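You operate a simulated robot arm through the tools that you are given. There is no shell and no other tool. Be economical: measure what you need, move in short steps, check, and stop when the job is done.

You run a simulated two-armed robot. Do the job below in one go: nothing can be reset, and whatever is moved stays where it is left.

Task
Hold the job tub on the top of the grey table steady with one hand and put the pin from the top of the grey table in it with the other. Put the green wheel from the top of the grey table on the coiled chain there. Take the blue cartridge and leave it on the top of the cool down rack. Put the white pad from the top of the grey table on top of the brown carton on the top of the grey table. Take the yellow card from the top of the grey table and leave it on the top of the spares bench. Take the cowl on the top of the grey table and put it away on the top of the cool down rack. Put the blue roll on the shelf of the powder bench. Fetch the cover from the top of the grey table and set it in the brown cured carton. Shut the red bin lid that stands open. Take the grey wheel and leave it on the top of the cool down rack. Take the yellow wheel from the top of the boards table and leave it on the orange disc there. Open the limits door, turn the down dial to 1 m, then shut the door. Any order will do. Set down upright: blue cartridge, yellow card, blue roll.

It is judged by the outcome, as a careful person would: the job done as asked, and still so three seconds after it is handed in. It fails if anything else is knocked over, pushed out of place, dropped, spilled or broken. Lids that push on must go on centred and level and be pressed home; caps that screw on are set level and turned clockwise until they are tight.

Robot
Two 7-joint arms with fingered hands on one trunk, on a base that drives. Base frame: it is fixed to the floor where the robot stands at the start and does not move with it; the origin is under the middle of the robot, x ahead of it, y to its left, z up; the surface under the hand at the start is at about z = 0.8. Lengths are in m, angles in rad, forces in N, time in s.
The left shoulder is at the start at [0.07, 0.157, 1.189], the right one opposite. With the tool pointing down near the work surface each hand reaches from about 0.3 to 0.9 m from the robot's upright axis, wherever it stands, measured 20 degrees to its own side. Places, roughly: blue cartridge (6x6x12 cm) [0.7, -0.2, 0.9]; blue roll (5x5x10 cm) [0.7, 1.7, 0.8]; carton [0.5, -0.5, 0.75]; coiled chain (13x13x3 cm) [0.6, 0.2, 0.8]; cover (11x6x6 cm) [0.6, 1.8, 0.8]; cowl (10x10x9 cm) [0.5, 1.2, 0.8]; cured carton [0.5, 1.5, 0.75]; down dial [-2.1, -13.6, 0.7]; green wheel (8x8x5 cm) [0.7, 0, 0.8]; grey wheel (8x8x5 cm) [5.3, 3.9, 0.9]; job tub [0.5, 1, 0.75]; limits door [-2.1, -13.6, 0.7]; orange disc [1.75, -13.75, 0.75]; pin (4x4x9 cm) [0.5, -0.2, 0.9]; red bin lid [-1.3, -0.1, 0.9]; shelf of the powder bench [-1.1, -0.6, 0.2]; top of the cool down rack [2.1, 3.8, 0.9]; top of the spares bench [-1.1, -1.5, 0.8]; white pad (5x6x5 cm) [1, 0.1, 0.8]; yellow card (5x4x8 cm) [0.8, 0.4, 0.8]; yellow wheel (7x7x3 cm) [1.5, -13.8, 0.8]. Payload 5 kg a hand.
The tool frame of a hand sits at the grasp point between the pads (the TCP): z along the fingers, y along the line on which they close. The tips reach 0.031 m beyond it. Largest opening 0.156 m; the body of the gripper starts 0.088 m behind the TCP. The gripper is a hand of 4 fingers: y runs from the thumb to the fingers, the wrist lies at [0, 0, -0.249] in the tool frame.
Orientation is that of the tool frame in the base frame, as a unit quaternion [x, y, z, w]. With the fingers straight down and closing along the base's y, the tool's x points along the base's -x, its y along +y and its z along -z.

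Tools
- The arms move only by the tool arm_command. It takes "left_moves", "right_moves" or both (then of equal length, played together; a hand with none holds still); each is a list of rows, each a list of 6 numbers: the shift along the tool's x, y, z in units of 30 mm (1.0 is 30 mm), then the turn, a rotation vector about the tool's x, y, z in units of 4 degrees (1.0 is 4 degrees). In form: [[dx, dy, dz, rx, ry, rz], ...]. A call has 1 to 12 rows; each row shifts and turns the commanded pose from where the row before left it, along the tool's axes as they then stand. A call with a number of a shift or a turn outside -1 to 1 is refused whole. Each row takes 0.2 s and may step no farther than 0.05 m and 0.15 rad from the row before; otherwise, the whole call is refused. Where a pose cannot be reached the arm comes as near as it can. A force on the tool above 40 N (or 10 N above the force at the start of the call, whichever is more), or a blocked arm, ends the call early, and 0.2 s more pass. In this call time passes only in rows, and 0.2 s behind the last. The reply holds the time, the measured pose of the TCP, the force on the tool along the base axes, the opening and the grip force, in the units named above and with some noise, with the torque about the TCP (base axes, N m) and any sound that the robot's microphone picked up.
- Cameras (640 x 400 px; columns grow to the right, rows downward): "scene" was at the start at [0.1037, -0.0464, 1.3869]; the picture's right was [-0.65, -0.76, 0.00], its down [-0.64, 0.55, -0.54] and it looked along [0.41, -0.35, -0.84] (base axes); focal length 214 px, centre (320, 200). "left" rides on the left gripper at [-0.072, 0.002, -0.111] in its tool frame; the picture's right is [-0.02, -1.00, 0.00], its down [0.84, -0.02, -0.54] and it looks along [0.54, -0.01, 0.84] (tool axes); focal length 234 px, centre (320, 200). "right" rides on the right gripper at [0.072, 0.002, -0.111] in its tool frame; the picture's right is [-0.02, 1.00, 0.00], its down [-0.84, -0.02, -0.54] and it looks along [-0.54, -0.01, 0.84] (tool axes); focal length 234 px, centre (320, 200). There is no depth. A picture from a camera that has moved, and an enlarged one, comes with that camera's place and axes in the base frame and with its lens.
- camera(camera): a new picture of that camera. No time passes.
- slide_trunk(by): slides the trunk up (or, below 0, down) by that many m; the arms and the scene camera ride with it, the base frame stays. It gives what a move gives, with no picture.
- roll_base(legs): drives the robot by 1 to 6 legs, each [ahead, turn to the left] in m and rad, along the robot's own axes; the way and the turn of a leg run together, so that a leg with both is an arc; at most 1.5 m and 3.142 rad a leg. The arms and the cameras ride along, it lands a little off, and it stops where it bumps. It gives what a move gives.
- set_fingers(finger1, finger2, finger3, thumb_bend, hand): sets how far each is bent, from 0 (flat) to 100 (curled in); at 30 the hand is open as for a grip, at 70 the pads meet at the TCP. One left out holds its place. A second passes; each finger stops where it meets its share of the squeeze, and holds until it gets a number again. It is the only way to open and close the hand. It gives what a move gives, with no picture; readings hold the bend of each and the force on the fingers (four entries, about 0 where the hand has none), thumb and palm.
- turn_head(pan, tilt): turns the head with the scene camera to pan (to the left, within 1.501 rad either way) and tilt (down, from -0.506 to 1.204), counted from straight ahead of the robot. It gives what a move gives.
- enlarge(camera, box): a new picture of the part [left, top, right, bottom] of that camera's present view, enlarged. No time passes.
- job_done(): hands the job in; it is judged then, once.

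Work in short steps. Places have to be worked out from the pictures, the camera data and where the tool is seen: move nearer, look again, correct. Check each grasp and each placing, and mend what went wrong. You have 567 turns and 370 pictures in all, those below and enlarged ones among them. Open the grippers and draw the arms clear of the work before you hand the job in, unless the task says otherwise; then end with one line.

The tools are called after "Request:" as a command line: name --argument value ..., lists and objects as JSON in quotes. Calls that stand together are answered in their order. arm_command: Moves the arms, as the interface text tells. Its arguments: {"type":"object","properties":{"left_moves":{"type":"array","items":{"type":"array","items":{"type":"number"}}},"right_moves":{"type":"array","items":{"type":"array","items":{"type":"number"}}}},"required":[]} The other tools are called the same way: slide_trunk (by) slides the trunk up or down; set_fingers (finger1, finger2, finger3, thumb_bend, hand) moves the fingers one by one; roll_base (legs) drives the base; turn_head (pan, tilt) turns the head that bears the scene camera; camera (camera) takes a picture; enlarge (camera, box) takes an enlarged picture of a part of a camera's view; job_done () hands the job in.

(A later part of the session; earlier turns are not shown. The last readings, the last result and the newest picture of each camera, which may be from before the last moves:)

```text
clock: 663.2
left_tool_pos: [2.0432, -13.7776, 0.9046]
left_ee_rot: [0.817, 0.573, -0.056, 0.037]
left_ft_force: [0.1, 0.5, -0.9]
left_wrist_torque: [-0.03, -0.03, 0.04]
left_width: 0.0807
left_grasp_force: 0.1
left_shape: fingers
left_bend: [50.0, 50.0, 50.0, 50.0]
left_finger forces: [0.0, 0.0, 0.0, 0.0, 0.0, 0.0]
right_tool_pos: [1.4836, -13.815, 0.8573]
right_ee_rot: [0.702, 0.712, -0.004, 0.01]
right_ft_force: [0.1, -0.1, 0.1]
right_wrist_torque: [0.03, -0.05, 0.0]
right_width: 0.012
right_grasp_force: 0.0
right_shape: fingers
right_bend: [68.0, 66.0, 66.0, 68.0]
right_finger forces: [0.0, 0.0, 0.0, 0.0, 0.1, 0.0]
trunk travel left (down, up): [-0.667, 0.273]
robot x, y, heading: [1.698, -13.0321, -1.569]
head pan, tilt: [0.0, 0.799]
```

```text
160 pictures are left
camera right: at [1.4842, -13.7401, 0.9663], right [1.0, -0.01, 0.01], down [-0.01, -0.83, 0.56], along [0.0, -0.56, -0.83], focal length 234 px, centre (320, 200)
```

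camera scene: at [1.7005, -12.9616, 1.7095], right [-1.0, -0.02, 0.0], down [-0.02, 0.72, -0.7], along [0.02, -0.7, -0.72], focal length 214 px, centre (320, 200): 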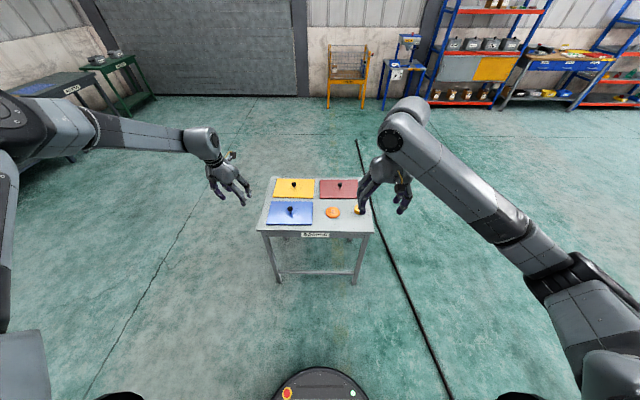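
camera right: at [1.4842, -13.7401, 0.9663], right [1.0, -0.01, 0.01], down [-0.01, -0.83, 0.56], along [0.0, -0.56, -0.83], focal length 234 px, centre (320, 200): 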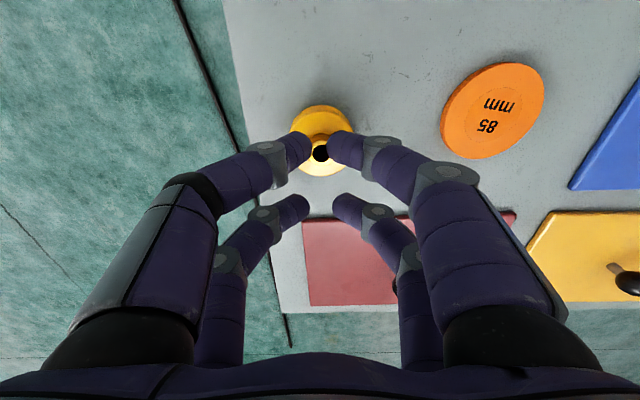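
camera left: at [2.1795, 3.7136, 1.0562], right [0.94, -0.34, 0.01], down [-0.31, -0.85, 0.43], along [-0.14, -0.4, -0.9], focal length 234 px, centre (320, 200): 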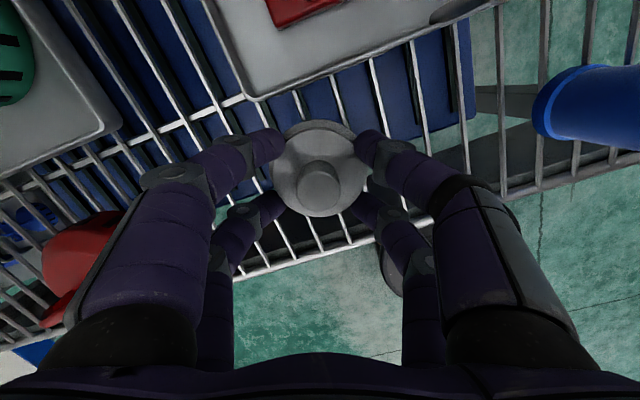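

The fingers slid off the cone above the thin flange. I reopen and go lower until the tips nearly touch the table.

Request:
set_fingers --hand "right" --finger1 47 --finger2 47 --finger3 47 --thumb_bend 47

Request:
slide_trunk --by -0.068

Request:
slide_trunk --by -0.005

```text
clock: 664.2
left_tool_pos: [2.0439, -13.7784, 0.9044]
left_ee_rot: [0.816, 0.574, -0.058, 0.038]
left_ft_force: [-0.6, -0.9, -0.4]
left_wrist_torque: [0.03, 0.01, -0.06]
left_width: 0.0806
left_grasp_force: 0.1
left_shape: fingers
left_bend: [50.0, 50.0, 50.0, 50.0]
left_finger forces: [0.0, 0.0, 0.0, 0.0, 0.1, 0.1]
right_tool_pos: [1.4839, -13.8146, 0.8581]
right_ee_rot: [0.703, 0.711, -0.004, 0.01]
right_ft_force: [-0.1, 1.2, 0.2]
right_wrist_torque: [0.0, 0.0, -0.02]
right_width: 0.092
right_grasp_force: 0.0
right_shape: fingers
right_bend: [47.0, 47.0, 47.0, 47.0]
right_finger forces: [0.1, 0.0, 0.0, 0.0, 0.0, 0.0]
trunk travel left (down, up): [-0.667, 0.273]
robot x, y, heading: [1.6989, -13.0303, -1.574]
head pan, tilt: [0.0, 0.799]
```

```text
clock: 665.3
left_tool_pos: [2.0432, -13.7776, 0.8378]
left_ee_rot: [0.817, 0.573, -0.057, 0.038]
left_ft_force: [0.7, 0.4, 0.4]
left_wrist_torque: [-0.01, 0.0, -0.03]
left_width: 0.0803
left_grasp_force: 0.0
left_shape: fingers
left_bend: [50.0, 50.0, 50.0, 50.0]
left_finger forces: [0.0, 0.1, 0.0, 0.1, 0.1, 0.0]
right_tool_pos: [1.4838, -13.8148, 0.7902]
right_ee_rot: [0.703, 0.711, -0.005, 0.01]
right_ft_force: [0.2, -0.2, 0.5]
right_wrist_torque: [0.01, 0.02, 0.03]
right_width: 0.0921
right_grasp_force: 0.1
right_shape: fingers
right_bend: [47.0, 47.0, 47.0, 47.0]
right_finger forces: [0.0, 0.1, 0.0, 0.0, 0.0, 0.1]
trunk travel left (down, up): [-0.599, 0.341]
robot x, y, heading: [1.6977, -13.0336, -1.569]
head pan, tilt: [0.0, 0.799]
```

```text
clock: 665.8
left_tool_pos: [2.0427, -13.7772, 0.8321]
left_ee_rot: [0.817, 0.573, -0.058, 0.037]
left_ft_force: [0.1, -0.8, 0.2]
left_wrist_torque: [0.02, 0.0, 0.03]
left_width: 0.0805
left_grasp_force: 0.1
left_shape: fingers
left_bend: [50.0, 50.0, 50.0, 50.0]
left_finger forces: [0.0, 0.0, 0.0, 0.0, 0.0, 0.1]
right_tool_pos: [1.4841, -13.8148, 0.7857]
right_ee_rot: [0.702, 0.712, -0.005, 0.01]
right_ft_force: [-0.6, -0.4, 0.0]
right_wrist_torque: [0.03, -0.01, -0.01]
right_width: 0.0922
right_grasp_force: 0.1
right_shape: fingers
right_bend: [47.0, 47.0, 47.0, 47.0]
right_finger forces: [0.0, 0.0, 0.0, 0.1, 0.0, 0.0]
trunk travel left (down, up): [-0.594, 0.346]
robot x, y, heading: [1.7002, -13.028, -1.566]
head pan, tilt: [0.0, 0.799]
```

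Request:
set_fingers --hand "right" --finger1 60 --finger2 60 --finger3 60 --thumb_bend 60

Request:
set_fingers --hand "right" --finger1 66 --finger2 66 --finger3 66 --thumb_bend 66

Request:
camera --camera "right"

```text
clock: 666.8
left_tool_pos: [2.0447, -13.7776, 0.8315]
left_ee_rot: [0.817, 0.573, -0.057, 0.038]
left_ft_force: [-0.6, -0.1, 0.0]
left_wrist_torque: [0.03, 0.01, 0.01]
left_width: 0.0805
left_grasp_force: 0.0
left_shape: fingers
left_bend: [50.0, 50.0, 50.0, 50.0]
left_finger forces: [0.0, 0.0, 0.0, 0.0, 0.0, 0.0]
right_tool_pos: [1.485, -13.8148, 0.7851]
right_ee_rot: [0.703, 0.711, -0.006, 0.01]
right_ft_force: [1.1, 0.3, 0.2]
right_wrist_torque: [0.04, -0.01, 0.0]
right_width: 0.0435
right_grasp_force: 3.7
right_shape: fingers
right_bend: [59.0, 57.0, 58.0, 60.0]
right_finger forces: [0.9, 3.1, 2.4, 0.1, 0.3, 0.0]
trunk travel left (down, up): [-0.594, 0.346]
robot x, y, heading: [1.6967, -13.0302, -1.57]
head pan, tilt: [0.0, 0.799]
```

```text
clock: 667.8
left_tool_pos: [2.0428, -13.7779, 0.8311]
left_ee_rot: [0.817, 0.573, -0.057, 0.037]
left_ft_force: [0.3, -0.7, -0.2]
left_wrist_torque: [0.0, 0.01, 0.01]
left_width: 0.0805
left_grasp_force: 0.2
left_shape: fingers
left_bend: [50.0, 50.0, 50.0, 50.0]
left_finger forces: [0.1, 0.1, 0.0, 0.0, 0.0, 0.1]
right_tool_pos: [1.4837, -13.8143, 0.7858]
right_ee_rot: [0.703, 0.711, -0.005, 0.01]
right_ft_force: [0.3, 1.3, -0.4]
right_wrist_torque: [0.02, -0.03, 0.07]
right_width: 0.039
right_grasp_force: 12.9
right_shape: fingers
right_bend: [60.0, 57.0, 58.0, 63.0]
right_finger forces: [5.3, 8.2, 7.1, 0.1, 5.4, 0.1]
trunk travel left (down, up): [-0.594, 0.346]
robot x, y, heading: [1.6983, -13.0318, -1.566]
head pan, tilt: [0.0, 0.799]
```

```text
159 pictures are left
camera right: at [1.4839, -13.7399, 0.8935], right [1.0, -0.01, 0.01], down [-0.01, -0.83, 0.56], along [0.0, -0.56, -0.83], focal length 234 px, centre (320, 200)
```

right: 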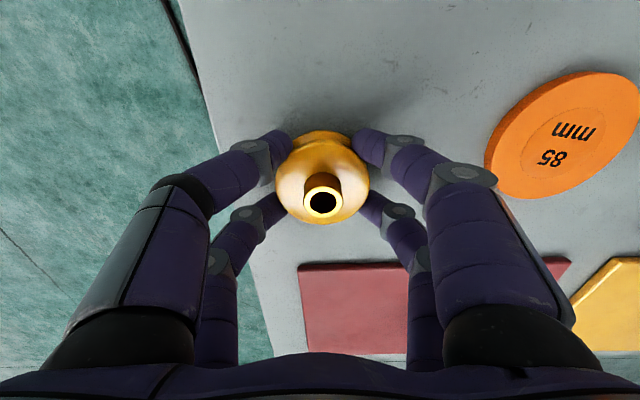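

Firm now. I lift 8 cm and check it holds.

Request:
slide_trunk --by 0.08

Request:
camera --camera "right"

```text
clock: 669.0
left_tool_pos: [2.0439, -13.7772, 0.9122]
left_ee_rot: [0.817, 0.573, -0.057, 0.037]
left_ft_force: [0.1, -0.3, 0.4]
left_wrist_torque: [0.0, 0.01, -0.01]
left_width: 0.0805
left_grasp_force: 0.1
left_shape: fingers
left_bend: [50.0, 50.0, 50.0, 50.0]
left_finger forces: [0.0, 0.0, 0.0, 0.0, 0.0, 0.0]
right_tool_pos: [1.4842, -13.8163, 0.8649]
right_ee_rot: [0.702, 0.712, -0.004, 0.008]
right_ft_force: [-0.6, -0.4, -5.4]
right_wrist_torque: [0.02, 0.0, 0.02]
right_width: 0.0392
right_grasp_force: 13.0
right_shape: fingers
right_bend: [60.0, 57.0, 58.0, 63.0]
right_finger forces: [5.0, 8.3, 7.3, 0.0, 5.4, 0.0]
trunk travel left (down, up): [-0.674, 0.266]
robot x, y, heading: [1.7001, -13.03, -1.566]
head pan, tilt: [0.0, 0.799]
```

```text
158 pictures are left
camera right: at [1.4839, -13.7405, 0.9728], right [1.0, -0.01, 0.01], down [-0.01, -0.83, 0.56], along [0.0, -0.56, -0.83], focal length 234 px, centre (320, 200)
```

right: 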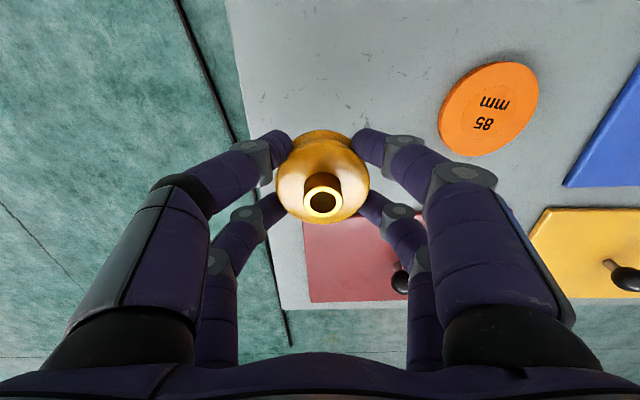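

Held. I move it over the orange disc at (1.634,-13.789).

Request:
arm_command --right_moves '[[0.14, 0.835, 0, 0, 0, 0], [0.14, 0.835, 0, 0, 0, 0], [0.14, 0.835, 0, 0, 0, 0], [0.14, 0.835, 0, 0, 0, 0], [0.14, 0.835, 0, 0, 0, 0], [0.14, 0.835, 0, 0, 0, 0]]'

Request:
camera --camera "right"

Request:
enlarge --camera "scene" --box '[240, 160, 420, 290]'

```text
clock: 670.4
left_tool_pos: [2.0441, -13.7789, 0.9116]
left_ee_rot: [0.817, 0.572, -0.058, 0.036]
left_ft_force: [-0.5, 0.0, 0.2]
left_wrist_torque: [-0.02, 0.04, 0.02]
left_width: 0.0805
left_grasp_force: 0.0
left_shape: fingers
left_bend: [50.0, 50.0, 50.0, 50.0]
left_finger forces: [0.0, 0.0, 0.0, 0.0, 0.0, 0.0]
right_tool_pos: [1.6345, -13.7881, 0.8648]
right_ee_rot: [0.703, 0.711, -0.005, 0.01]
right_ft_force: [0.4, 0.2, -5.3]
right_wrist_torque: [0.06, 0.01, -0.01]
right_width: 0.0389
right_grasp_force: 13.4
right_shape: fingers
right_bend: [60.0, 57.0, 58.0, 63.0]
right_finger forces: [5.1, 8.6, 7.7, 0.0, 5.3, 0.1]
trunk travel left (down, up): [-0.674, 0.266]
robot x, y, heading: [1.7007, -13.0293, -1.569]
head pan, tilt: [0.0, 0.799]
```

```text
157 pictures are left
camera right: at [1.6349, -13.7131, 0.974], right [1.0, -0.01, 0.01], down [-0.01, -0.83, 0.56], along [0.0, -0.56, -0.83], focal length 234 px, centre (320, 200)
```

right: 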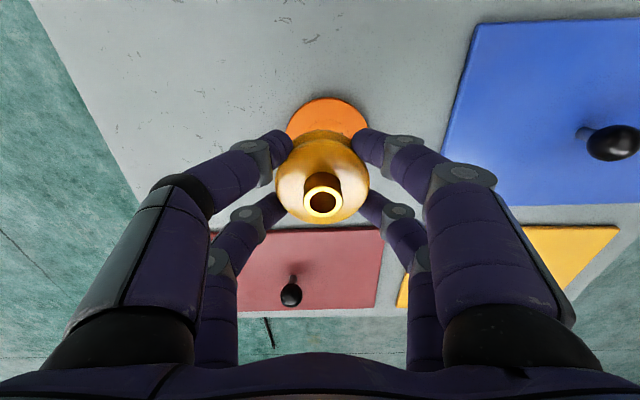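

```text
3.08 times, centred on (330, 225) of scene
camera zoom: at [1.7006, -13.1629, 1.5014], right [-1.0, 0.0, 0.0], down [0.0, 0.72, -0.7], along [0.0, -0.7, -0.72], focal length 660 px, centre (289, 123)
```

zoom: 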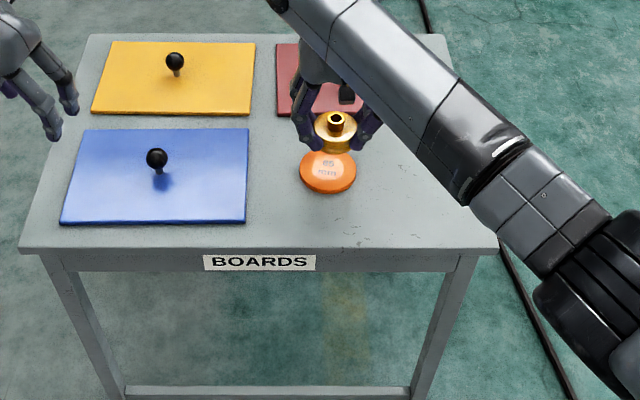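

Request:
arm_command --right_moves '[[0.03, 0.27, 0, 0, 0, 0]]'

Request:
slide_trunk --by -0.055

Request:
camera --camera "right"

Request:
enlarge --camera "scene" --box '[280, 170, 380, 250]'

```text
clock: 670.8
left_tool_pos: [2.0437, -13.7784, 0.9127]
left_ee_rot: [0.817, 0.572, -0.058, 0.036]
left_ft_force: [0.1, 0.1, 0.3]
left_wrist_torque: [0.02, 0.03, 0.0]
left_width: 0.0806
left_grasp_force: 0.0
left_shape: fingers
left_bend: [50.0, 50.0, 50.0, 50.0]
left_finger forces: [0.0, 0.0, 0.1, 0.0, 0.0, 0.0]
right_tool_pos: [1.6435, -13.786, 0.8653]
right_ee_rot: [0.703, 0.711, -0.005, 0.01]
right_ft_force: [0.0, -0.3, -5.1]
right_wrist_torque: [0.01, 0.02, 0.01]
right_width: 0.0393
right_grasp_force: 13.6
right_shape: fingers
right_bend: [60.0, 57.0, 58.0, 63.0]
right_finger forces: [5.2, 8.5, 7.6, 0.0, 5.4, 0.1]
trunk travel left (down, up): [-0.674, 0.266]
robot x, y, heading: [1.6994, -13.0308, -1.568]
head pan, tilt: [0.0, 0.799]
```

```text
clock: 671.8
left_tool_pos: [2.0421, -13.7782, 0.8578]
left_ee_rot: [0.817, 0.573, -0.058, 0.037]
left_ft_force: [0.2, 0.1, -0.7]
left_wrist_torque: [-0.01, -0.03, 0.01]
left_width: 0.0802
left_grasp_force: 0.1
left_shape: fingers
left_bend: [50.0, 50.0, 50.0, 50.0]
left_finger forces: [0.0, 0.0, 0.1, 0.1, 0.1, 0.1]
right_tool_pos: [1.6409, -13.7872, 0.8108]
right_ee_rot: [0.703, 0.712, -0.005, 0.01]
right_ft_force: [0.9, 0.5, -5.0]
right_wrist_torque: [0.04, 0.03, -0.02]
right_width: 0.0391
right_grasp_force: 13.6
right_shape: fingers
right_bend: [60.0, 57.0, 58.0, 63.0]
right_finger forces: [5.1, 8.5, 7.6, 0.1, 5.5, 0.1]
trunk travel left (down, up): [-0.619, 0.321]
robot x, y, heading: [1.6953, -13.0259, -1.568]
head pan, tilt: [0.0, 0.799]
```

```text
155 pictures are left
camera right: at [1.642, -13.712, 0.9191], right [1.0, -0.01, 0.01], down [-0.01, -0.83, 0.56], along [0.0, -0.56, -0.83], focal length 234 px, centre (320, 200)
```

right: 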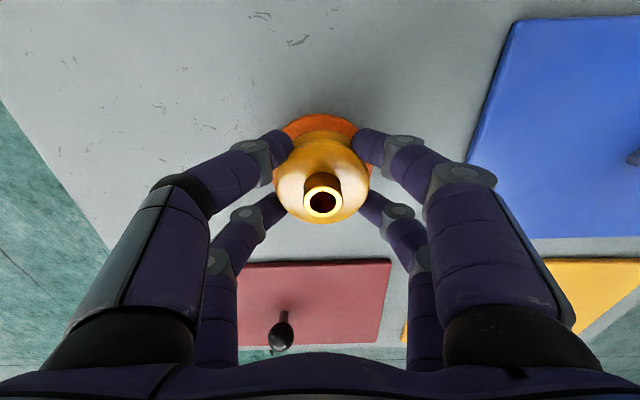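

```text
5.00 times, centred on (330, 210) of scene
camera zoom: at [1.6991, -13.1626, 1.4464], right [-1.0, 0.0, 0.0], down [0.0, 0.72, -0.7], along [0.0, -0.7, -0.72], focal length 1072 px, centre (270, 150)
```

zoom: 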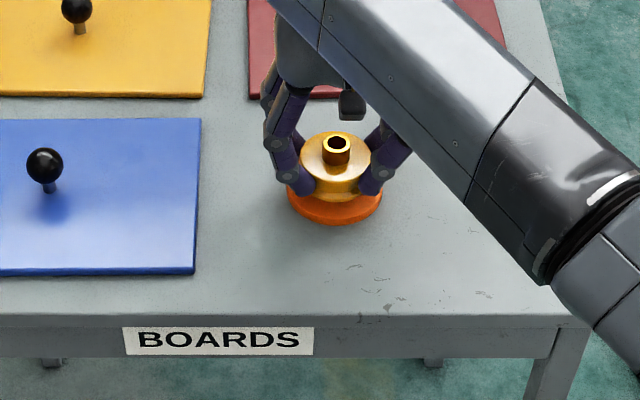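

Request:
arm_command --right_moves '[[-0.17, 0, 0, 0, 0, 0]]'

Request:
slide_trunk --by -0.01

Request:
slide_trunk --by -0.004

```text
clock: 672.2
left_tool_pos: [2.0436, -13.7781, 0.8576]
left_ee_rot: [0.817, 0.573, -0.057, 0.037]
left_ft_force: [-0.9, -0.3, 0.4]
left_wrist_torque: [0.02, 0.01, 0.0]
left_width: 0.0806
left_grasp_force: 0.1
left_shape: fingers
left_bend: [50.0, 50.0, 50.0, 50.0]
left_finger forces: [0.0, 0.1, 0.0, 0.1, 0.0, 0.1]
right_tool_pos: [1.6422, -13.7927, 0.8104]
right_ee_rot: [0.704, 0.71, -0.005, 0.009]
right_ft_force: [-0.4, 0.1, -5.5]
right_wrist_torque: [0.03, 0.01, 0.02]
right_width: 0.0393
right_grasp_force: 13.4
right_shape: fingers
right_bend: [60.0, 57.0, 58.0, 63.0]
right_finger forces: [5.1, 8.6, 7.7, 0.0, 5.4, 0.1]
trunk travel left (down, up): [-0.619, 0.321]
robot x, y, heading: [1.6984, -13.0313, -1.566]
head pan, tilt: [0.0, 0.799]
```

```text
clock: 672.7
left_tool_pos: [2.0435, -13.7787, 0.8474]
left_ee_rot: [0.817, 0.573, -0.057, 0.036]
left_ft_force: [-1.3, 1.0, 0.6]
left_wrist_torque: [-0.02, -0.04, -0.02]
left_width: 0.0807
left_grasp_force: 0.1
left_shape: fingers
left_bend: [50.0, 50.0, 50.0, 50.0]
left_finger forces: [0.0, 0.1, 0.1, 0.1, 0.1, 0.0]
right_tool_pos: [1.6416, -13.7922, 0.8]
right_ee_rot: [0.703, 0.711, -0.005, 0.01]
right_ft_force: [0.4, 0.4, -6.3]
right_wrist_torque: [-0.05, -0.02, 0.02]
right_width: 0.0391
right_grasp_force: 13.1
right_shape: fingers
right_bend: [60.0, 57.0, 58.0, 63.0]
right_finger forces: [5.3, 8.5, 7.5, 0.0, 5.4, 0.0]
trunk travel left (down, up): [-0.609, 0.331]
robot x, y, heading: [1.6973, -13.0297, -1.57]
head pan, tilt: [0.0, 0.799]
```

```text
clock: 673.3
left_tool_pos: [2.0428, -13.7777, 0.8421]
left_ee_rot: [0.817, 0.573, -0.057, 0.037]
left_ft_force: [0.0, 0.3, -0.6]
left_wrist_torque: [0.01, 0.02, 0.02]
left_width: 0.0805
left_grasp_force: 0.1
left_shape: fingers
left_bend: [50.0, 50.0, 50.0, 50.0]
left_finger forces: [0.1, 0.0, 0.0, 0.0, 0.1, 0.0]
right_tool_pos: [1.6428, -13.7921, 0.7954]
right_ee_rot: [0.703, 0.712, -0.005, 0.009]
right_ft_force: [0.6, -0.8, -5.4]
right_wrist_torque: [0.01, 0.03, 0.0]
right_width: 0.0391
right_grasp_force: 13.6
right_shape: fingers
right_bend: [60.0, 57.0, 58.0, 63.0]
right_finger forces: [5.2, 8.7, 7.5, 0.0, 5.4, 0.0]
trunk travel left (down, up): [-0.605, 0.335]
robot x, y, heading: [1.6977, -13.0281, -1.573]
head pan, tilt: [0.0, 0.799]
```

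Request:
slide_trunk --by -0.003

Request:
slide_trunk --by -0.003

```text
clock: 673.8
left_tool_pos: [2.0442, -13.777, 0.8397]
left_ee_rot: [0.816, 0.573, -0.058, 0.038]
left_ft_force: [0.3, -0.6, -0.2]
left_wrist_torque: [0.0, 0.0, 0.02]
left_width: 0.0805
left_grasp_force: 0.0
left_shape: fingers
left_bend: [50.0, 50.0, 50.0, 50.0]
left_finger forces: [0.1, 0.0, 0.0, 0.1, 0.0, 0.0]
right_tool_pos: [1.6421, -13.7922, 0.7939]
right_ee_rot: [0.702, 0.712, -0.005, 0.01]
right_ft_force: [-1.0, -0.2, -2.6]
right_wrist_torque: [0.03, 0.0, 0.03]
right_width: 0.0391
right_grasp_force: 13.7
right_shape: fingers
right_bend: [60.0, 57.0, 58.0, 63.0]
right_finger forces: [5.4, 8.6, 7.8, 0.1, 5.5, 0.0]
trunk travel left (down, up): [-0.602, 0.338]
robot x, y, heading: [1.6983, -13.0283, -1.571]
head pan, tilt: [0.0, 0.799]
```

```text
clock: 674.3
left_tool_pos: [2.0427, -13.777, 0.8381]
left_ee_rot: [0.817, 0.573, -0.058, 0.038]
left_ft_force: [-0.1, 0.2, 0.1]
left_wrist_torque: [-0.02, -0.03, -0.01]
left_width: 0.0806
left_grasp_force: 0.1
left_shape: fingers
left_bend: [50.0, 50.0, 50.0, 50.0]
left_finger forces: [0.0, 0.0, 0.0, 0.0, 0.0, 0.0]
right_tool_pos: [1.6415, -13.7932, 0.7934]
right_ee_rot: [0.703, 0.711, -0.006, 0.011]
right_ft_force: [-1.0, 0.6, 11.3]
right_wrist_torque: [0.02, 0.01, 0.0]
right_width: 0.0385
right_grasp_force: 15.7
right_shape: fingers
right_bend: [60.0, 57.0, 58.0, 63.0]
right_finger forces: [6.1, 9.4, 8.6, 0.0, 6.8, 0.0]
trunk travel left (down, up): [-0.599, 0.341]
robot x, y, heading: [1.701, -13.0279, -1.57]
head pan, tilt: [0.0, 0.799]
```

Contact on the disc. I release, raise, and look.

Request:
set_fingers --hand "right" --finger1 48 --finger2 48 --finger3 48 --thumb_bend 48

Request:
slide_trunk --by 0.2

Request:
enlarge --camera "right" --box '[220, 50, 420, 200]'

```text
clock: 675.3
left_tool_pos: [2.0444, -13.777, 0.8373]
left_ee_rot: [0.817, 0.573, -0.058, 0.037]
left_ft_force: [0.4, 0.5, -0.2]
left_wrist_torque: [0.01, 0.01, 0.03]
left_width: 0.0807
left_grasp_force: 0.1
left_shape: fingers
left_bend: [50.0, 50.0, 50.0, 50.0]
left_finger forces: [0.1, 0.1, 0.0, 0.0, 0.1, 0.1]
right_tool_pos: [1.6423, -13.7918, 0.7912]
right_ee_rot: [0.702, 0.712, -0.004, 0.01]
right_ft_force: [0.0, 0.0, -0.4]
right_wrist_torque: [0.0, -0.02, -0.02]
right_width: 0.0883
right_grasp_force: 0.1
right_shape: fingers
right_bend: [48.0, 48.0, 48.0, 48.0]
right_finger forces: [0.0, 0.0, 0.0, 0.0, 0.0, 0.0]
trunk travel left (down, up): [-0.599, 0.341]
robot x, y, heading: [1.6992, -13.0282, -1.569]
head pan, tilt: [0.0, 0.799]
```

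```text
clock: 677.5
left_tool_pos: [2.0437, -13.7776, 1.0373]
left_ee_rot: [0.817, 0.573, -0.058, 0.038]
left_ft_force: [-0.5, -0.1, 0.3]
left_wrist_torque: [0.03, -0.04, -0.01]
left_width: 0.081
left_grasp_force: 0.0
left_shape: fingers
left_bend: [50.0, 50.0, 50.0, 50.0]
left_finger forces: [0.0, 0.0, 0.1, 0.0, 0.0, 0.0]
right_tool_pos: [1.6419, -13.7916, 0.9898]
right_ee_rot: [0.703, 0.712, -0.005, 0.01]
right_ft_force: [-0.2, 0.2, 0.3]
right_wrist_torque: [0.0, 0.01, 0.0]
right_width: 0.0883
right_grasp_force: 0.2
right_shape: fingers
right_bend: [48.0, 48.0, 48.0, 48.0]
right_finger forces: [0.1, 0.0, 0.0, 0.1, 0.0, 0.0]
trunk travel left (down, up): [-0.799, 0.141]
robot x, y, heading: [1.6969, -13.029, -1.569]
head pan, tilt: [0.0, 0.799]
```

```text
2.67 times, centred on (320, 125) of right
camera zoom: at [1.6422, -13.7172, 1.099], right [1.0, -0.01, 0.01], down [-0.01, -0.83, 0.56], along [0.0, -0.56, -0.83], focal length 624 px, centre (320, 400)
```

zoom: 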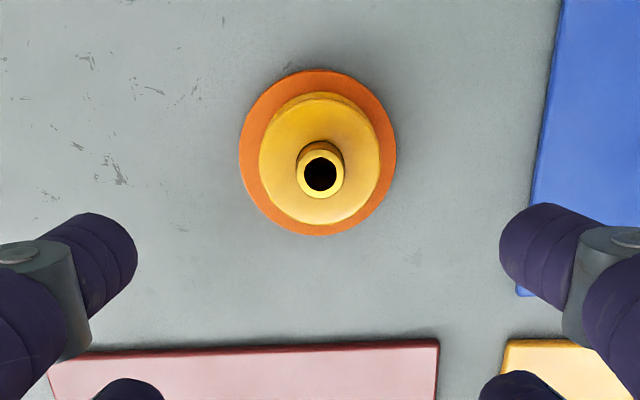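

The yellow wheel is centred on the orange disc. Now the limits door: I back away and look to my right for it.

Request:
roll_base --legs '[[-0.4, 0]]'

Request:
turn_head --pan -1.2 --tilt 0.35

Request:
camera --camera "scene"

```text
clock: 680.0
left_tool_pos: [2.0424, -13.3773, 1.0363]
left_ee_rot: [0.817, 0.573, -0.056, 0.038]
left_ft_force: [0.4, -0.5, -0.4]
left_wrist_torque: [0.04, -0.01, 0.02]
left_width: 0.0803
left_grasp_force: 0.0
left_shape: fingers
left_bend: [50.0, 50.0, 50.0, 50.0]
left_finger forces: [0.0, 0.0, 0.0, 0.0, 0.0, 0.1]
right_tool_pos: [1.6415, -13.3911, 0.9895]
right_ee_rot: [0.703, 0.711, -0.005, 0.011]
right_ft_force: [-0.3, -0.7, -0.4]
right_wrist_torque: [-0.01, -0.01, 0.02]
right_width: 0.0883
right_grasp_force: 0.1
right_shape: fingers
right_bend: [48.0, 48.0, 48.0, 48.0]
right_finger forces: [0.0, 0.1, 0.1, 0.0, 0.0, 0.0]
trunk travel left (down, up): [-0.799, 0.141]
robot x, y, heading: [1.6996, -12.6279, -1.569]
head pan, tilt: [0.0, 0.799]
```

```text
clock: 681.4
left_tool_pos: [2.0437, -13.3755, 1.0372]
left_ee_rot: [0.817, 0.573, -0.058, 0.037]
left_ft_force: [0.3, -0.4, 0.2]
left_wrist_torque: [-0.03, 0.0, -0.01]
left_width: 0.0807
left_grasp_force: 0.0
left_shape: fingers
left_bend: [50.0, 50.0, 50.0, 50.0]
left_finger forces: [0.1, 0.0, 0.0, 0.0, 0.1, 0.0]
right_tool_pos: [1.6418, -13.3903, 0.9915]
right_ee_rot: [0.703, 0.711, -0.006, 0.01]
right_ft_force: [0.1, 0.4, -0.4]
right_wrist_torque: [0.04, -0.02, -0.01]
right_width: 0.0884
right_grasp_force: 0.1
right_shape: fingers
right_bend: [48.0, 48.0, 48.0, 48.0]
right_finger forces: [0.0, 0.0, 0.0, 0.0, 0.0, 0.0]
trunk travel left (down, up): [-0.799, 0.141]
robot x, y, heading: [1.6955, -12.6266, -1.568]
head pan, tilt: [-1.201, 0.351]
```

```text
152 pictures are left
camera scene: at [1.6115, -12.7135, 1.6661], right [-0.36, 0.93, 0.0], down [0.32, 0.13, -0.94], along [-0.87, -0.34, -0.34], focal length 214 px, centre (320, 200)
```

scene: 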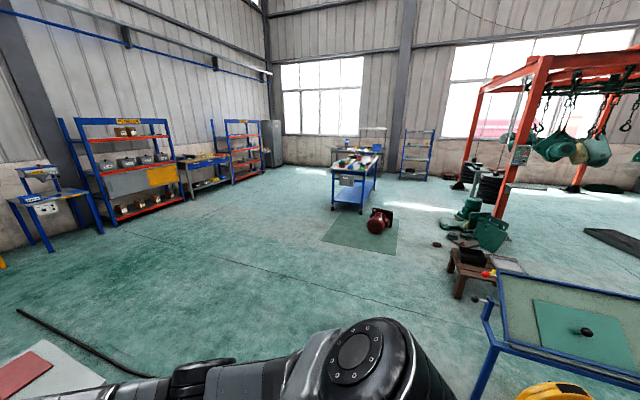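

Request:
enlarge --camera "scene" --box '[310, 130, 420, 250]'

```text
3.33 times, centred on (365, 190) of scene
camera zoom: at [1.6115, -12.7135, 1.6661], right [-0.36, 0.93, 0.0], down [0.32, 0.13, -0.94], along [-0.87, -0.34, -0.34], focal length 715 px, centre (170, 233)
```

zoom: 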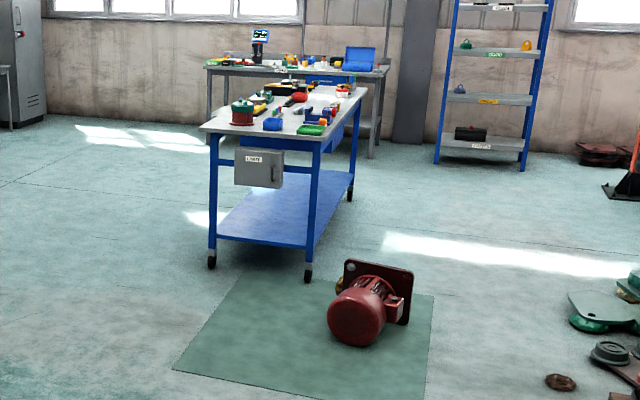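

The grey LIMITS box hangs on the trolley's end facing +x, at about (-2.1,-13.64,0.67), with its handle on the right. I drive there.

Request:
roll_base --legs '[[0, -1.218], [1.4, 0], [1.38, 0], [0, -0.35]]'

Request:
turn_head --pan 0.0 --tilt 0.6

Request:
camera --camera "scene"

```text
clock: 698.9
left_tool_pos: [-1.6365, -13.9602, 1.037]
left_ee_rot: [0.983, -0.171, -0.067, -0.015]
left_ft_force: [-1.2, -0.3, -0.5]
left_wrist_torque: [0.03, -0.03, -0.02]
left_width: 0.0806
left_grasp_force: 0.1
left_shape: fingers
left_bend: [50.0, 50.0, 50.0, 50.0]
left_finger forces: [0.0, 0.1, 0.0, 0.0, 0.0, 0.0]
right_tool_pos: [-1.6535, -13.5591, 0.9917]
right_ee_rot: [1.0, 0.008, -0.011, 0.002]
right_ft_force: [-0.6, 0.1, -0.5]
right_wrist_torque: [0.01, 0.01, 0.02]
right_width: 0.0888
right_grasp_force: 0.2
right_shape: fingers
right_bend: [48.0, 48.0, 48.0, 48.0]
right_finger forces: [0.0, 0.0, 0.0, 0.0, 0.0, 0.1]
trunk travel left (down, up): [-0.799, 0.141]
robot x, y, heading: [-0.8895, -13.6104, -3.136]
head pan, tilt: [-1.201, 0.351]
```

```text
clock: 700.3
left_tool_pos: [-1.6369, -13.9495, 1.0408]
left_ee_rot: [0.983, -0.169, -0.066, -0.01]
left_ft_force: [-0.3, -0.3, -0.1]
left_wrist_torque: [0.01, -0.05, 0.02]
left_width: 0.0811
left_grasp_force: 0.1
left_shape: fingers
left_bend: [50.0, 50.0, 50.0, 50.0]
left_finger forces: [0.1, 0.0, 0.0, 0.1, 0.1, 0.1]
right_tool_pos: [-1.6542, -13.547, 0.9905]
right_ee_rot: [1.0, 0.008, -0.01, 0.009]
right_ft_force: [0.1, -1.3, 0.0]
right_wrist_torque: [-0.03, 0.01, -0.01]
right_width: 0.0889
right_grasp_force: 0.1
right_shape: fingers
right_bend: [48.0, 48.0, 48.0, 48.0]
right_finger forces: [0.0, 0.0, 0.0, 0.0, 0.0, 0.1]
trunk travel left (down, up): [-0.799, 0.141]
robot x, y, heading: [-0.8878, -13.607, -3.137]
head pan, tilt: [0.0, 0.6]
```

```text
150 pictures are left
camera scene: at [-1.028, -13.6309, 1.6447], right [0.0, 1.0, 0.01], down [0.56, 0.01, -0.82], along [-0.83, 0.0, -0.56], focal length 214 px, centre (320, 200)
```

scene: 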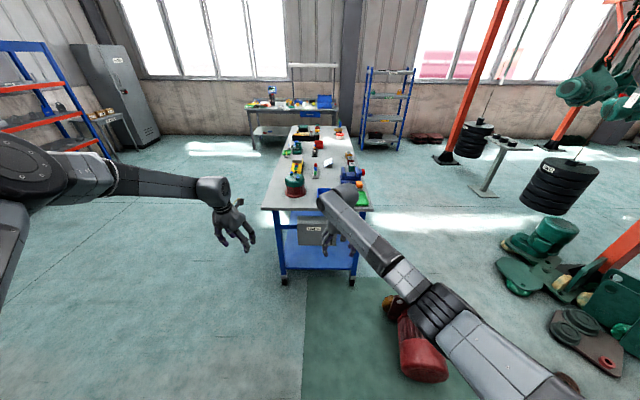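

I lower the trunk so the head can see the box more squarely.

Request:
slide_trunk --by -0.38

Request:
turn_head --pan 0.0 --tilt 0.45

Request:
camera --camera "scene"

Request:
enlarge --camera "scene" --box '[260, 140, 400, 260]'

```text
clock: 704.0
left_tool_pos: [-1.6372, -13.9475, 0.6597]
left_ee_rot: [0.983, -0.17, -0.067, -0.01]
left_ft_force: [0.7, 0.8, 0.5]
left_wrist_torque: [-0.01, 0.0, 0.01]
left_width: 0.081
left_grasp_force: 0.1
left_shape: fingers
left_bend: [50.0, 50.0, 50.0, 50.0]
left_finger forces: [0.0, 0.0, 0.1, 0.0, 0.0, 0.0]
right_tool_pos: [-1.654, -13.5466, 0.6122]
right_ee_rot: [1.0, 0.008, -0.012, 0.008]
right_ft_force: [-0.1, 0.7, 0.0]
right_wrist_torque: [0.0, 0.01, -0.01]
right_width: 0.0887
right_grasp_force: 0.1
right_shape: fingers
right_bend: [48.0, 48.0, 48.0, 48.0]
right_finger forces: [0.0, 0.0, 0.1, 0.0, 0.1, 0.0]
trunk travel left (down, up): [-0.419, 0.521]
robot x, y, heading: [-0.8892, -13.6094, -3.138]
head pan, tilt: [0.0, 0.6]
```

```text
clock: 704.7
left_tool_pos: [-1.6372, -13.9481, 0.6616]
left_ee_rot: [0.983, -0.171, -0.066, -0.009]
left_ft_force: [-0.2, 0.8, 0.2]
left_wrist_torque: [-0.01, -0.02, 0.0]
left_width: 0.0808
left_grasp_force: 0.1
left_shape: fingers
left_bend: [50.0, 50.0, 50.0, 50.0]
left_finger forces: [0.0, 0.0, 0.0, 0.0, 0.0, 0.1]
right_tool_pos: [-1.6537, -13.5462, 0.6106]
right_ee_rot: [1.0, 0.007, -0.01, 0.008]
right_ft_force: [-0.2, 0.3, 0.2]
right_wrist_torque: [0.03, -0.03, 0.01]
right_width: 0.0888
right_grasp_force: 0.1
right_shape: fingers
right_bend: [48.0, 48.0, 48.0, 48.0]
right_finger forces: [0.0, 0.0, 0.0, 0.0, 0.0, 0.0]
trunk travel left (down, up): [-0.419, 0.521]
robot x, y, heading: [-0.8932, -13.6109, -3.139]
head pan, tilt: [0.0, 0.45]
```

```text
149 pictures are left
camera scene: at [-1.0312, -13.6273, 1.2782], right [-0.01, 1.0, 0.01], down [0.44, 0.01, -0.9], along [-0.9, 0.0, -0.44], focal length 214 px, centre (320, 200)
```

scene: 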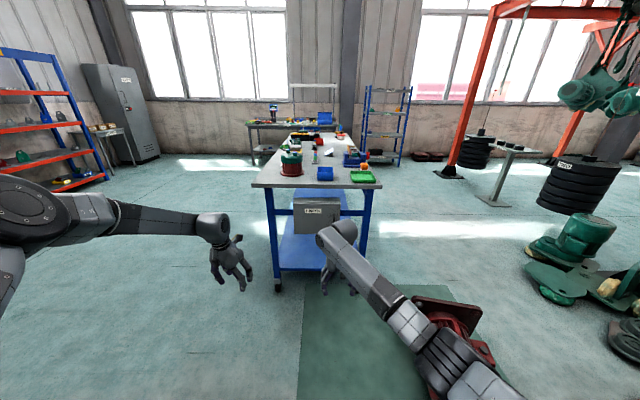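

```text
3.33 times, centred on (330, 200) of scene
camera zoom: at [-1.0312, -13.6273, 1.2782], right [-0.01, 1.0, 0.01], down [0.44, 0.01, -0.9], along [-0.9, 0.0, -0.44], focal length 715 px, centre (287, 200)
```

zoom: 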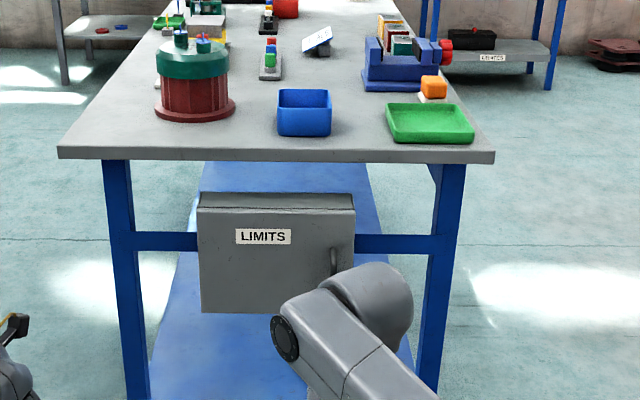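

The LIMITS box front is roughly at x≈-2.1, y -13.77…-13.51, z 0.53–0.73, with a vertical handle at y≈-13.54, z≈0.636. I'll use the right hand horizontally (pointing -x), closing on the handle bar, so I tilt it up.

Request:
arm_command --right_moves '[[0, 0, 0, 0, -1, 0], [0, 0, 0, 0, -1, 0], [0, 0, 0, 0, -1, 0], [0, 0, 0, 0, -1, 0], [0, 0, 0, 0, -1, 0], [0, 0, 0, 0, -1, 0], [0, 0, 0, 0, -1, 0], [0, 0, 0, 0, -1, 0], [0, 0, 0, 0, -1, 0], [0, 0, 0, 0, -1, 0], [0, 0, 0, 0, -1, 0], [0, 0, 0, 0, -1, 0]]'

Request:
arm_command --right_moves '[[0, 0, 0, 0, -1, 0], [0, 0, 0, 0, -1, 0], [0, 0, 0, 0, -1, 0], [0, 0, 0, 0, -1, 0], [0, 0, 0, 0, -1, 0], [0, 0, 0, 0, -1, 0], [0, 0, 0, 0, -1, 0], [0, 0, 0, 0, -1, 0], [0, 0, 0, 0, -1, 0], [0, 0, 0, 0, -1, 0]]'

Request:
camera --camera "scene"

Request:
camera --camera "right"

```text
clock: 707.3
left_tool_pos: [-1.6366, -13.9478, 0.6621]
left_ee_rot: [0.983, -0.17, -0.066, -0.01]
left_ft_force: [0.7, -0.5, -0.2]
left_wrist_torque: [-0.04, -0.01, 0.01]
left_width: 0.081
left_grasp_force: 0.1
left_shape: fingers
left_bend: [50.0, 50.0, 50.0, 50.0]
left_finger forces: [0.0, 0.1, 0.1, 0.0, 0.0, 0.0]
right_tool_pos: [-1.6535, -13.547, 0.6118]
right_ee_rot: [0.909, 0.004, -0.417, 0.011]
right_ft_force: [0.4, 0.8, -0.2]
right_wrist_torque: [0.02, -0.01, 0.01]
right_width: 0.0889
right_grasp_force: 0.0
right_shape: fingers
right_bend: [48.0, 48.0, 48.0, 48.0]
right_finger forces: [0.1, 0.0, 0.0, 0.0, 0.0, 0.0]
trunk travel left (down, up): [-0.419, 0.521]
robot x, y, heading: [-0.8903, -13.6067, -3.137]
head pan, tilt: [0.0, 0.45]
```

```text
clock: 709.5
left_tool_pos: [-1.637, -13.9461, 0.6607]
left_ee_rot: [0.983, -0.17, -0.066, -0.01]
left_ft_force: [0.4, 0.5, 0.4]
left_wrist_torque: [0.02, 0.01, -0.02]
left_width: 0.0809
left_grasp_force: 0.1
left_shape: fingers
left_bend: [50.0, 50.0, 50.0, 50.0]
left_finger forces: [0.0, 0.1, 0.1, 0.0, 0.1, 0.0]
right_tool_pos: [-1.6533, -13.5464, 0.6122]
right_ee_rot: [0.712, 0.0, -0.702, 0.012]
right_ft_force: [-0.3, 0.4, 0.6]
right_wrist_torque: [-0.01, 0.01, 0.01]
right_width: 0.0889
right_grasp_force: 0.0
right_shape: fingers
right_bend: [48.0, 48.0, 48.0, 48.0]
right_finger forces: [0.0, 0.0, 0.0, 0.0, 0.0, 0.0]
trunk travel left (down, up): [-0.419, 0.521]
robot x, y, heading: [-0.8914, -13.6126, -3.138]
head pan, tilt: [0.0, 0.45]
```

```text
147 pictures are left
camera scene: at [-1.0313, -13.627, 1.2782], right [-0.01, 1.0, 0.01], down [0.44, 0.01, -0.9], along [-0.9, 0.0, -0.44], focal length 214 px, centre (320, 200)
```

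scene: 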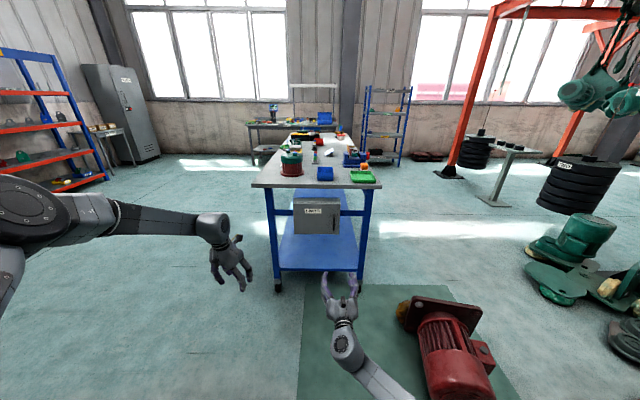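

```text
146 pictures are left
camera right: at [-1.5416, -13.547, 0.5395], right [0.02, -1.0, 0.04], down [0.53, 0.04, 0.84], along [-0.85, 0.01, 0.53], focal length 234 px, centre (320, 200)
```

right: 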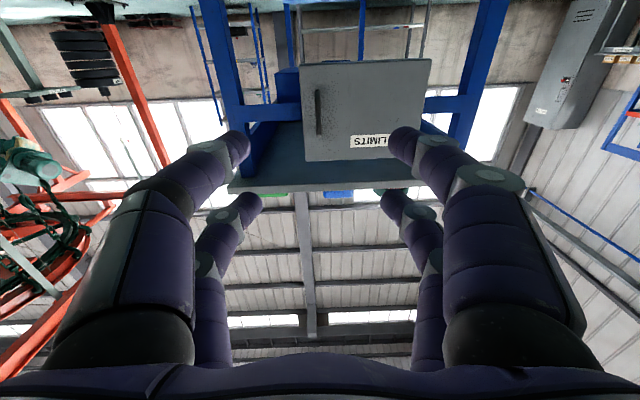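

Handle triangulates to (-2.083,-13.546,0.646). I retract the left hand so it won't meet the trolley, then drive forward.

Request:
arm_command --left_moves '[[0.8, 0.5, -0.8, 0, 0, 0], [0.8, 0.5, -0.8, 0, 0, 0], [0.8, 0.5, -0.8, 0, 0, 0], [0.8, 0.5, -0.8, 0, 0, 0], [0.8, 0.5, -0.8, 0, 0, 0], [0.8, 0.5, -0.8, 0, 0, 0], [0.8, 0.5, -0.8, 0, 0, 0], [0.8, 0.5, -0.8, 0, 0, 0], [0.8, 0.5, -0.8, 0, 0, 0], [0.8, 0.5, -0.8, 0, 0, 0]]'

Request:
roll_base --legs '[[0.28, 0]]'

Request:
slide_trunk --by 0.034

Request:
camera --camera "right"

Request:
camera --camera "scene"

```text
clock: 711.7
left_tool_pos: [-1.4315, -14.1793, 0.8686]
left_ee_rot: [0.983, -0.171, -0.067, -0.009]
left_ft_force: [0.0, -0.1, 0.0]
left_wrist_torque: [0.03, 0.03, -0.02]
left_width: 0.0808
left_grasp_force: 0.2
left_shape: fingers
left_bend: [50.0, 50.0, 50.0, 50.0]
left_finger forces: [0.0, 0.0, 0.0, 0.1, 0.1, 0.0]
right_tool_pos: [-1.6524, -13.5465, 0.6122]
right_ee_rot: [0.712, 0.0, -0.702, 0.012]
right_ft_force: [0.7, 0.9, 0.2]
right_wrist_torque: [0.01, 0.01, 0.01]
right_width: 0.0889
right_grasp_force: 0.2
right_shape: fingers
right_bend: [48.0, 48.0, 48.0, 48.0]
right_finger forces: [0.0, 0.0, 0.0, 0.1, 0.1, 0.1]
trunk travel left (down, up): [-0.419, 0.521]
robot x, y, heading: [-0.8908, -13.6078, -3.139]
head pan, tilt: [0.0, 0.45]
```

```text
clock: 713.6
left_tool_pos: [-1.7133, -14.1823, 0.8684]
left_ee_rot: [0.983, -0.17, -0.066, -0.009]
left_ft_force: [0.5, -0.3, 0.8]
left_wrist_torque: [0.01, -0.01, 0.01]
left_width: 0.0811
left_grasp_force: 0.1
left_shape: fingers
left_bend: [50.0, 50.0, 50.0, 50.0]
left_finger forces: [0.1, 0.0, 0.0, 0.0, 0.1, 0.1]
right_tool_pos: [-1.934, -13.5479, 0.6104]
right_ee_rot: [0.712, 0.0, -0.702, 0.012]
right_ft_force: [0.1, 0.7, -0.8]
right_wrist_torque: [0.0, 0.04, -0.02]
right_width: 0.0891
right_grasp_force: 0.1
right_shape: fingers
right_bend: [48.0, 48.0, 48.0, 48.0]
right_finger forces: [0.0, 0.1, 0.0, 0.0, 0.1, 0.0]
trunk travel left (down, up): [-0.419, 0.521]
robot x, y, heading: [-1.1729, -13.6135, -3.135]
head pan, tilt: [0.0, 0.45]
```

```text
clock: 714.4
left_tool_pos: [-1.713, -14.1723, 0.9094]
left_ee_rot: [0.983, -0.172, -0.064, -0.004]
left_ft_force: [-0.6, 1.2, 0.9]
left_wrist_torque: [0.01, -0.02, -0.03]
left_width: 0.0812
left_grasp_force: 0.0
left_shape: fingers
left_bend: [50.0, 50.0, 50.0, 50.0]
left_finger forces: [0.0, 0.0, 0.0, 0.0, 0.2, 0.0]
right_tool_pos: [-1.9335, -13.543, 0.6437]
right_ee_rot: [0.712, -0.002, -0.702, 0.016]
right_ft_force: [0.0, 0.5, -0.7]
right_wrist_torque: [0.0, 0.02, -0.01]
right_width: 0.0887
right_grasp_force: 0.2
right_shape: fingers
right_bend: [48.0, 48.0, 48.0, 48.0]
right_finger forces: [0.1, 0.0, 0.0, 0.0, 0.1, 0.0]
trunk travel left (down, up): [-0.453, 0.487]
robot x, y, heading: [-1.1688, -13.6092, -3.131]
head pan, tilt: [0.0, 0.45]
```

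```text
145 pictures are left
camera right: at [-1.8217, -13.5437, 0.5725], right [0.02, -1.0, 0.05], down [0.53, 0.05, 0.84], along [-0.85, 0.01, 0.53], focal length 234 px, centre (320, 200)
```

right: 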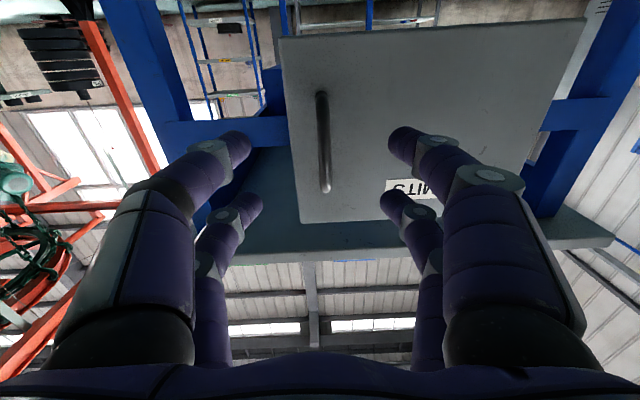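

```text
144 pictures are left
camera scene: at [-1.3115, -13.6294, 1.3122], right [-0.01, 1.0, 0.01], down [0.44, 0.01, -0.9], along [-0.9, 0.0, -0.44], focal length 214 px, centre (320, 200)
```

scene: 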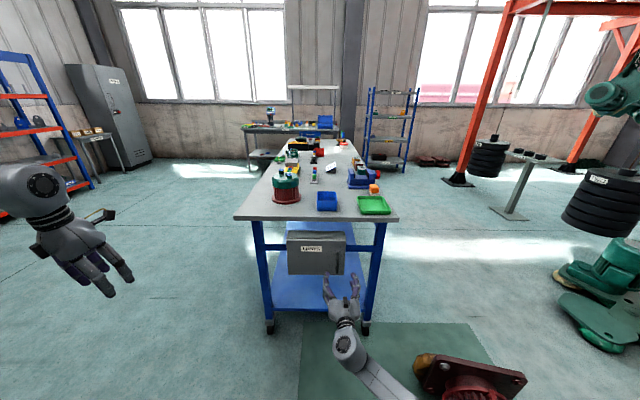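

I approach the handle with the fingers straddling its bar.

Request:
arm_command --right_moves '[[-0.4, 0.15, 0.8, 0, 0, 0], [0, 0, 0.8, 0, 0, 0], [0, 0, 0.8, 0, 0, 0], [0, 0, 0.8, 0, 0, 0]]'

Request:
camera --camera "right"

```text
clock: 715.4
left_tool_pos: [-1.7109, -14.1615, 0.9145]
left_ee_rot: [0.983, -0.171, -0.065, 0.002]
left_ft_force: [-0.8, 0.9, -1.2]
left_wrist_torque: [-0.01, -0.02, -0.04]
left_width: 0.0812
left_grasp_force: 0.1
left_shape: fingers
left_bend: [50.0, 50.0, 50.0, 50.0]
left_finger forces: [0.1, 0.1, 0.0, 0.1, 0.1, 0.0]
right_tool_pos: [-2.0232, -13.5425, 0.6541]
right_ee_rot: [0.711, -0.004, -0.703, 0.021]
right_ft_force: [11.0, -1.6, 3.7]
right_wrist_torque: [-0.21, 0.3, 0.71]
right_width: 0.0899
right_grasp_force: 5.5
right_shape: fingers
right_bend: [48.0, 46.0, 48.0, 48.0]
right_finger forces: [3.4, 7.5, 0.1, 0.0, 0.0, 0.0]
trunk travel left (down, up): [-0.453, 0.487]
robot x, y, heading: [-1.1711, -13.6101, -3.139]
head pan, tilt: [0.0, 0.45]
stopped in row 4 (right hand): the force on the tool passed its limit at 62 N (the readings are from after the stop); the commanded pose is now the measured one
```

```text
143 pictures are left
camera right: at [-1.9104, -13.5442, 0.5828], right [0.02, -1.0, 0.06], down [0.53, 0.06, 0.84], along [-0.84, 0.02, 0.53], focal length 234 px, centre (320, 200)
```

right: 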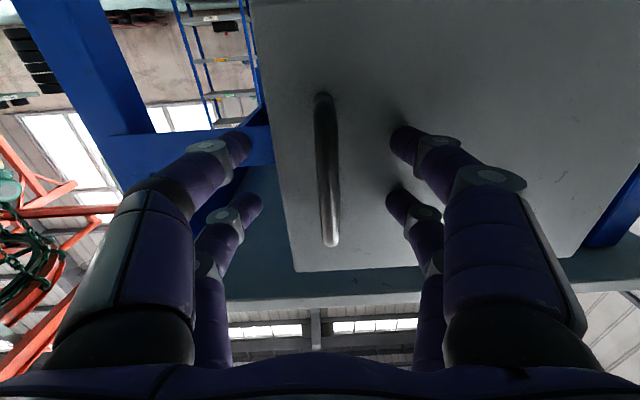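

The fingertips touched the door face (so it is at x≈-2.06) and the bar is between the fingers. I back off 5 mm and close on the bar.

Request:
arm_command --right_moves '[[0, 0, -0.2, 0, 0, 0]]'

Request:
set_fingers --hand "right" --finger1 66 --finger2 66 --finger3 66 --thumb_bend 66

Request:
camera --camera "right"

```text
clock: 715.8
left_tool_pos: [-1.7114, -14.1631, 0.9137]
left_ee_rot: [0.983, -0.172, -0.064, 0.001]
left_ft_force: [0.4, 1.1, 0.1]
left_wrist_torque: [0.0, -0.03, -0.02]
left_width: 0.081
left_grasp_force: 0.1
left_shape: fingers
left_bend: [50.0, 50.0, 50.0, 50.0]
left_finger forces: [0.0, 0.0, 0.1, 0.0, 0.0, 0.1]
right_tool_pos: [-2.0159, -13.5429, 0.6543]
right_ee_rot: [0.711, -0.006, -0.703, 0.019]
right_ft_force: [0.4, -1.2, -0.5]
right_wrist_torque: [0.0, -0.03, 0.03]
right_width: 0.089
right_grasp_force: 0.0
right_shape: fingers
right_bend: [48.0, 48.0, 48.0, 48.0]
right_finger forces: [0.0, 0.0, 0.0, 0.0, 0.0, 0.0]
trunk travel left (down, up): [-0.453, 0.487]
robot x, y, heading: [-1.1751, -13.6125, -3.135]
head pan, tilt: [0.0, 0.45]
```

```text
clock: 716.8
left_tool_pos: [-1.7118, -14.1619, 0.9137]
left_ee_rot: [0.983, -0.171, -0.063, 0.002]
left_ft_force: [0.4, 0.8, 0.3]
left_wrist_torque: [-0.01, -0.02, -0.05]
left_width: 0.0811
left_grasp_force: 0.1
left_shape: fingers
left_bend: [50.0, 50.0, 50.0, 50.0]
left_finger forces: [0.1, 0.0, 0.0, 0.1, 0.0, 0.1]
right_tool_pos: [-2.0179, -13.5415, 0.6541]
right_ee_rot: [0.711, -0.004, -0.703, 0.02]
right_ft_force: [-0.3, -1.1, 0.4]
right_wrist_torque: [-0.02, 0.01, -0.01]
right_width: 0.0193
right_grasp_force: 0.0
right_shape: fingers
right_bend: [66.0, 66.0, 66.0, 66.0]
right_finger forces: [0.0, 0.0, 0.0, 0.0, 0.0, 0.0]
trunk travel left (down, up): [-0.453, 0.487]
robot x, y, heading: [-1.1691, -13.6126, -3.136]
head pan, tilt: [0.0, 0.45]
```

```text
142 pictures are left
camera right: at [-1.9053, -13.5446, 0.5822], right [0.02, -1.0, 0.06], down [0.53, 0.06, 0.84], along [-0.85, 0.02, 0.53], focal length 234 px, centre (320, 200)
```

right: 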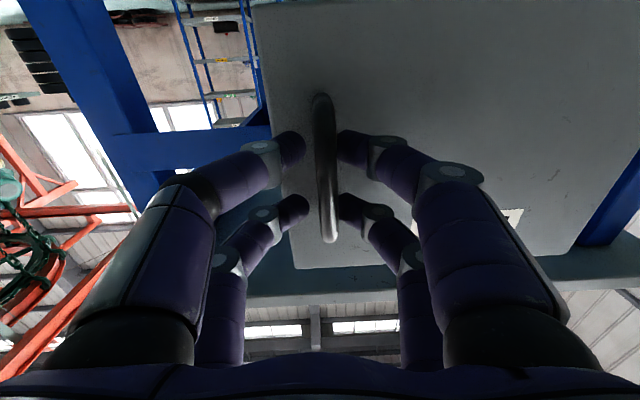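

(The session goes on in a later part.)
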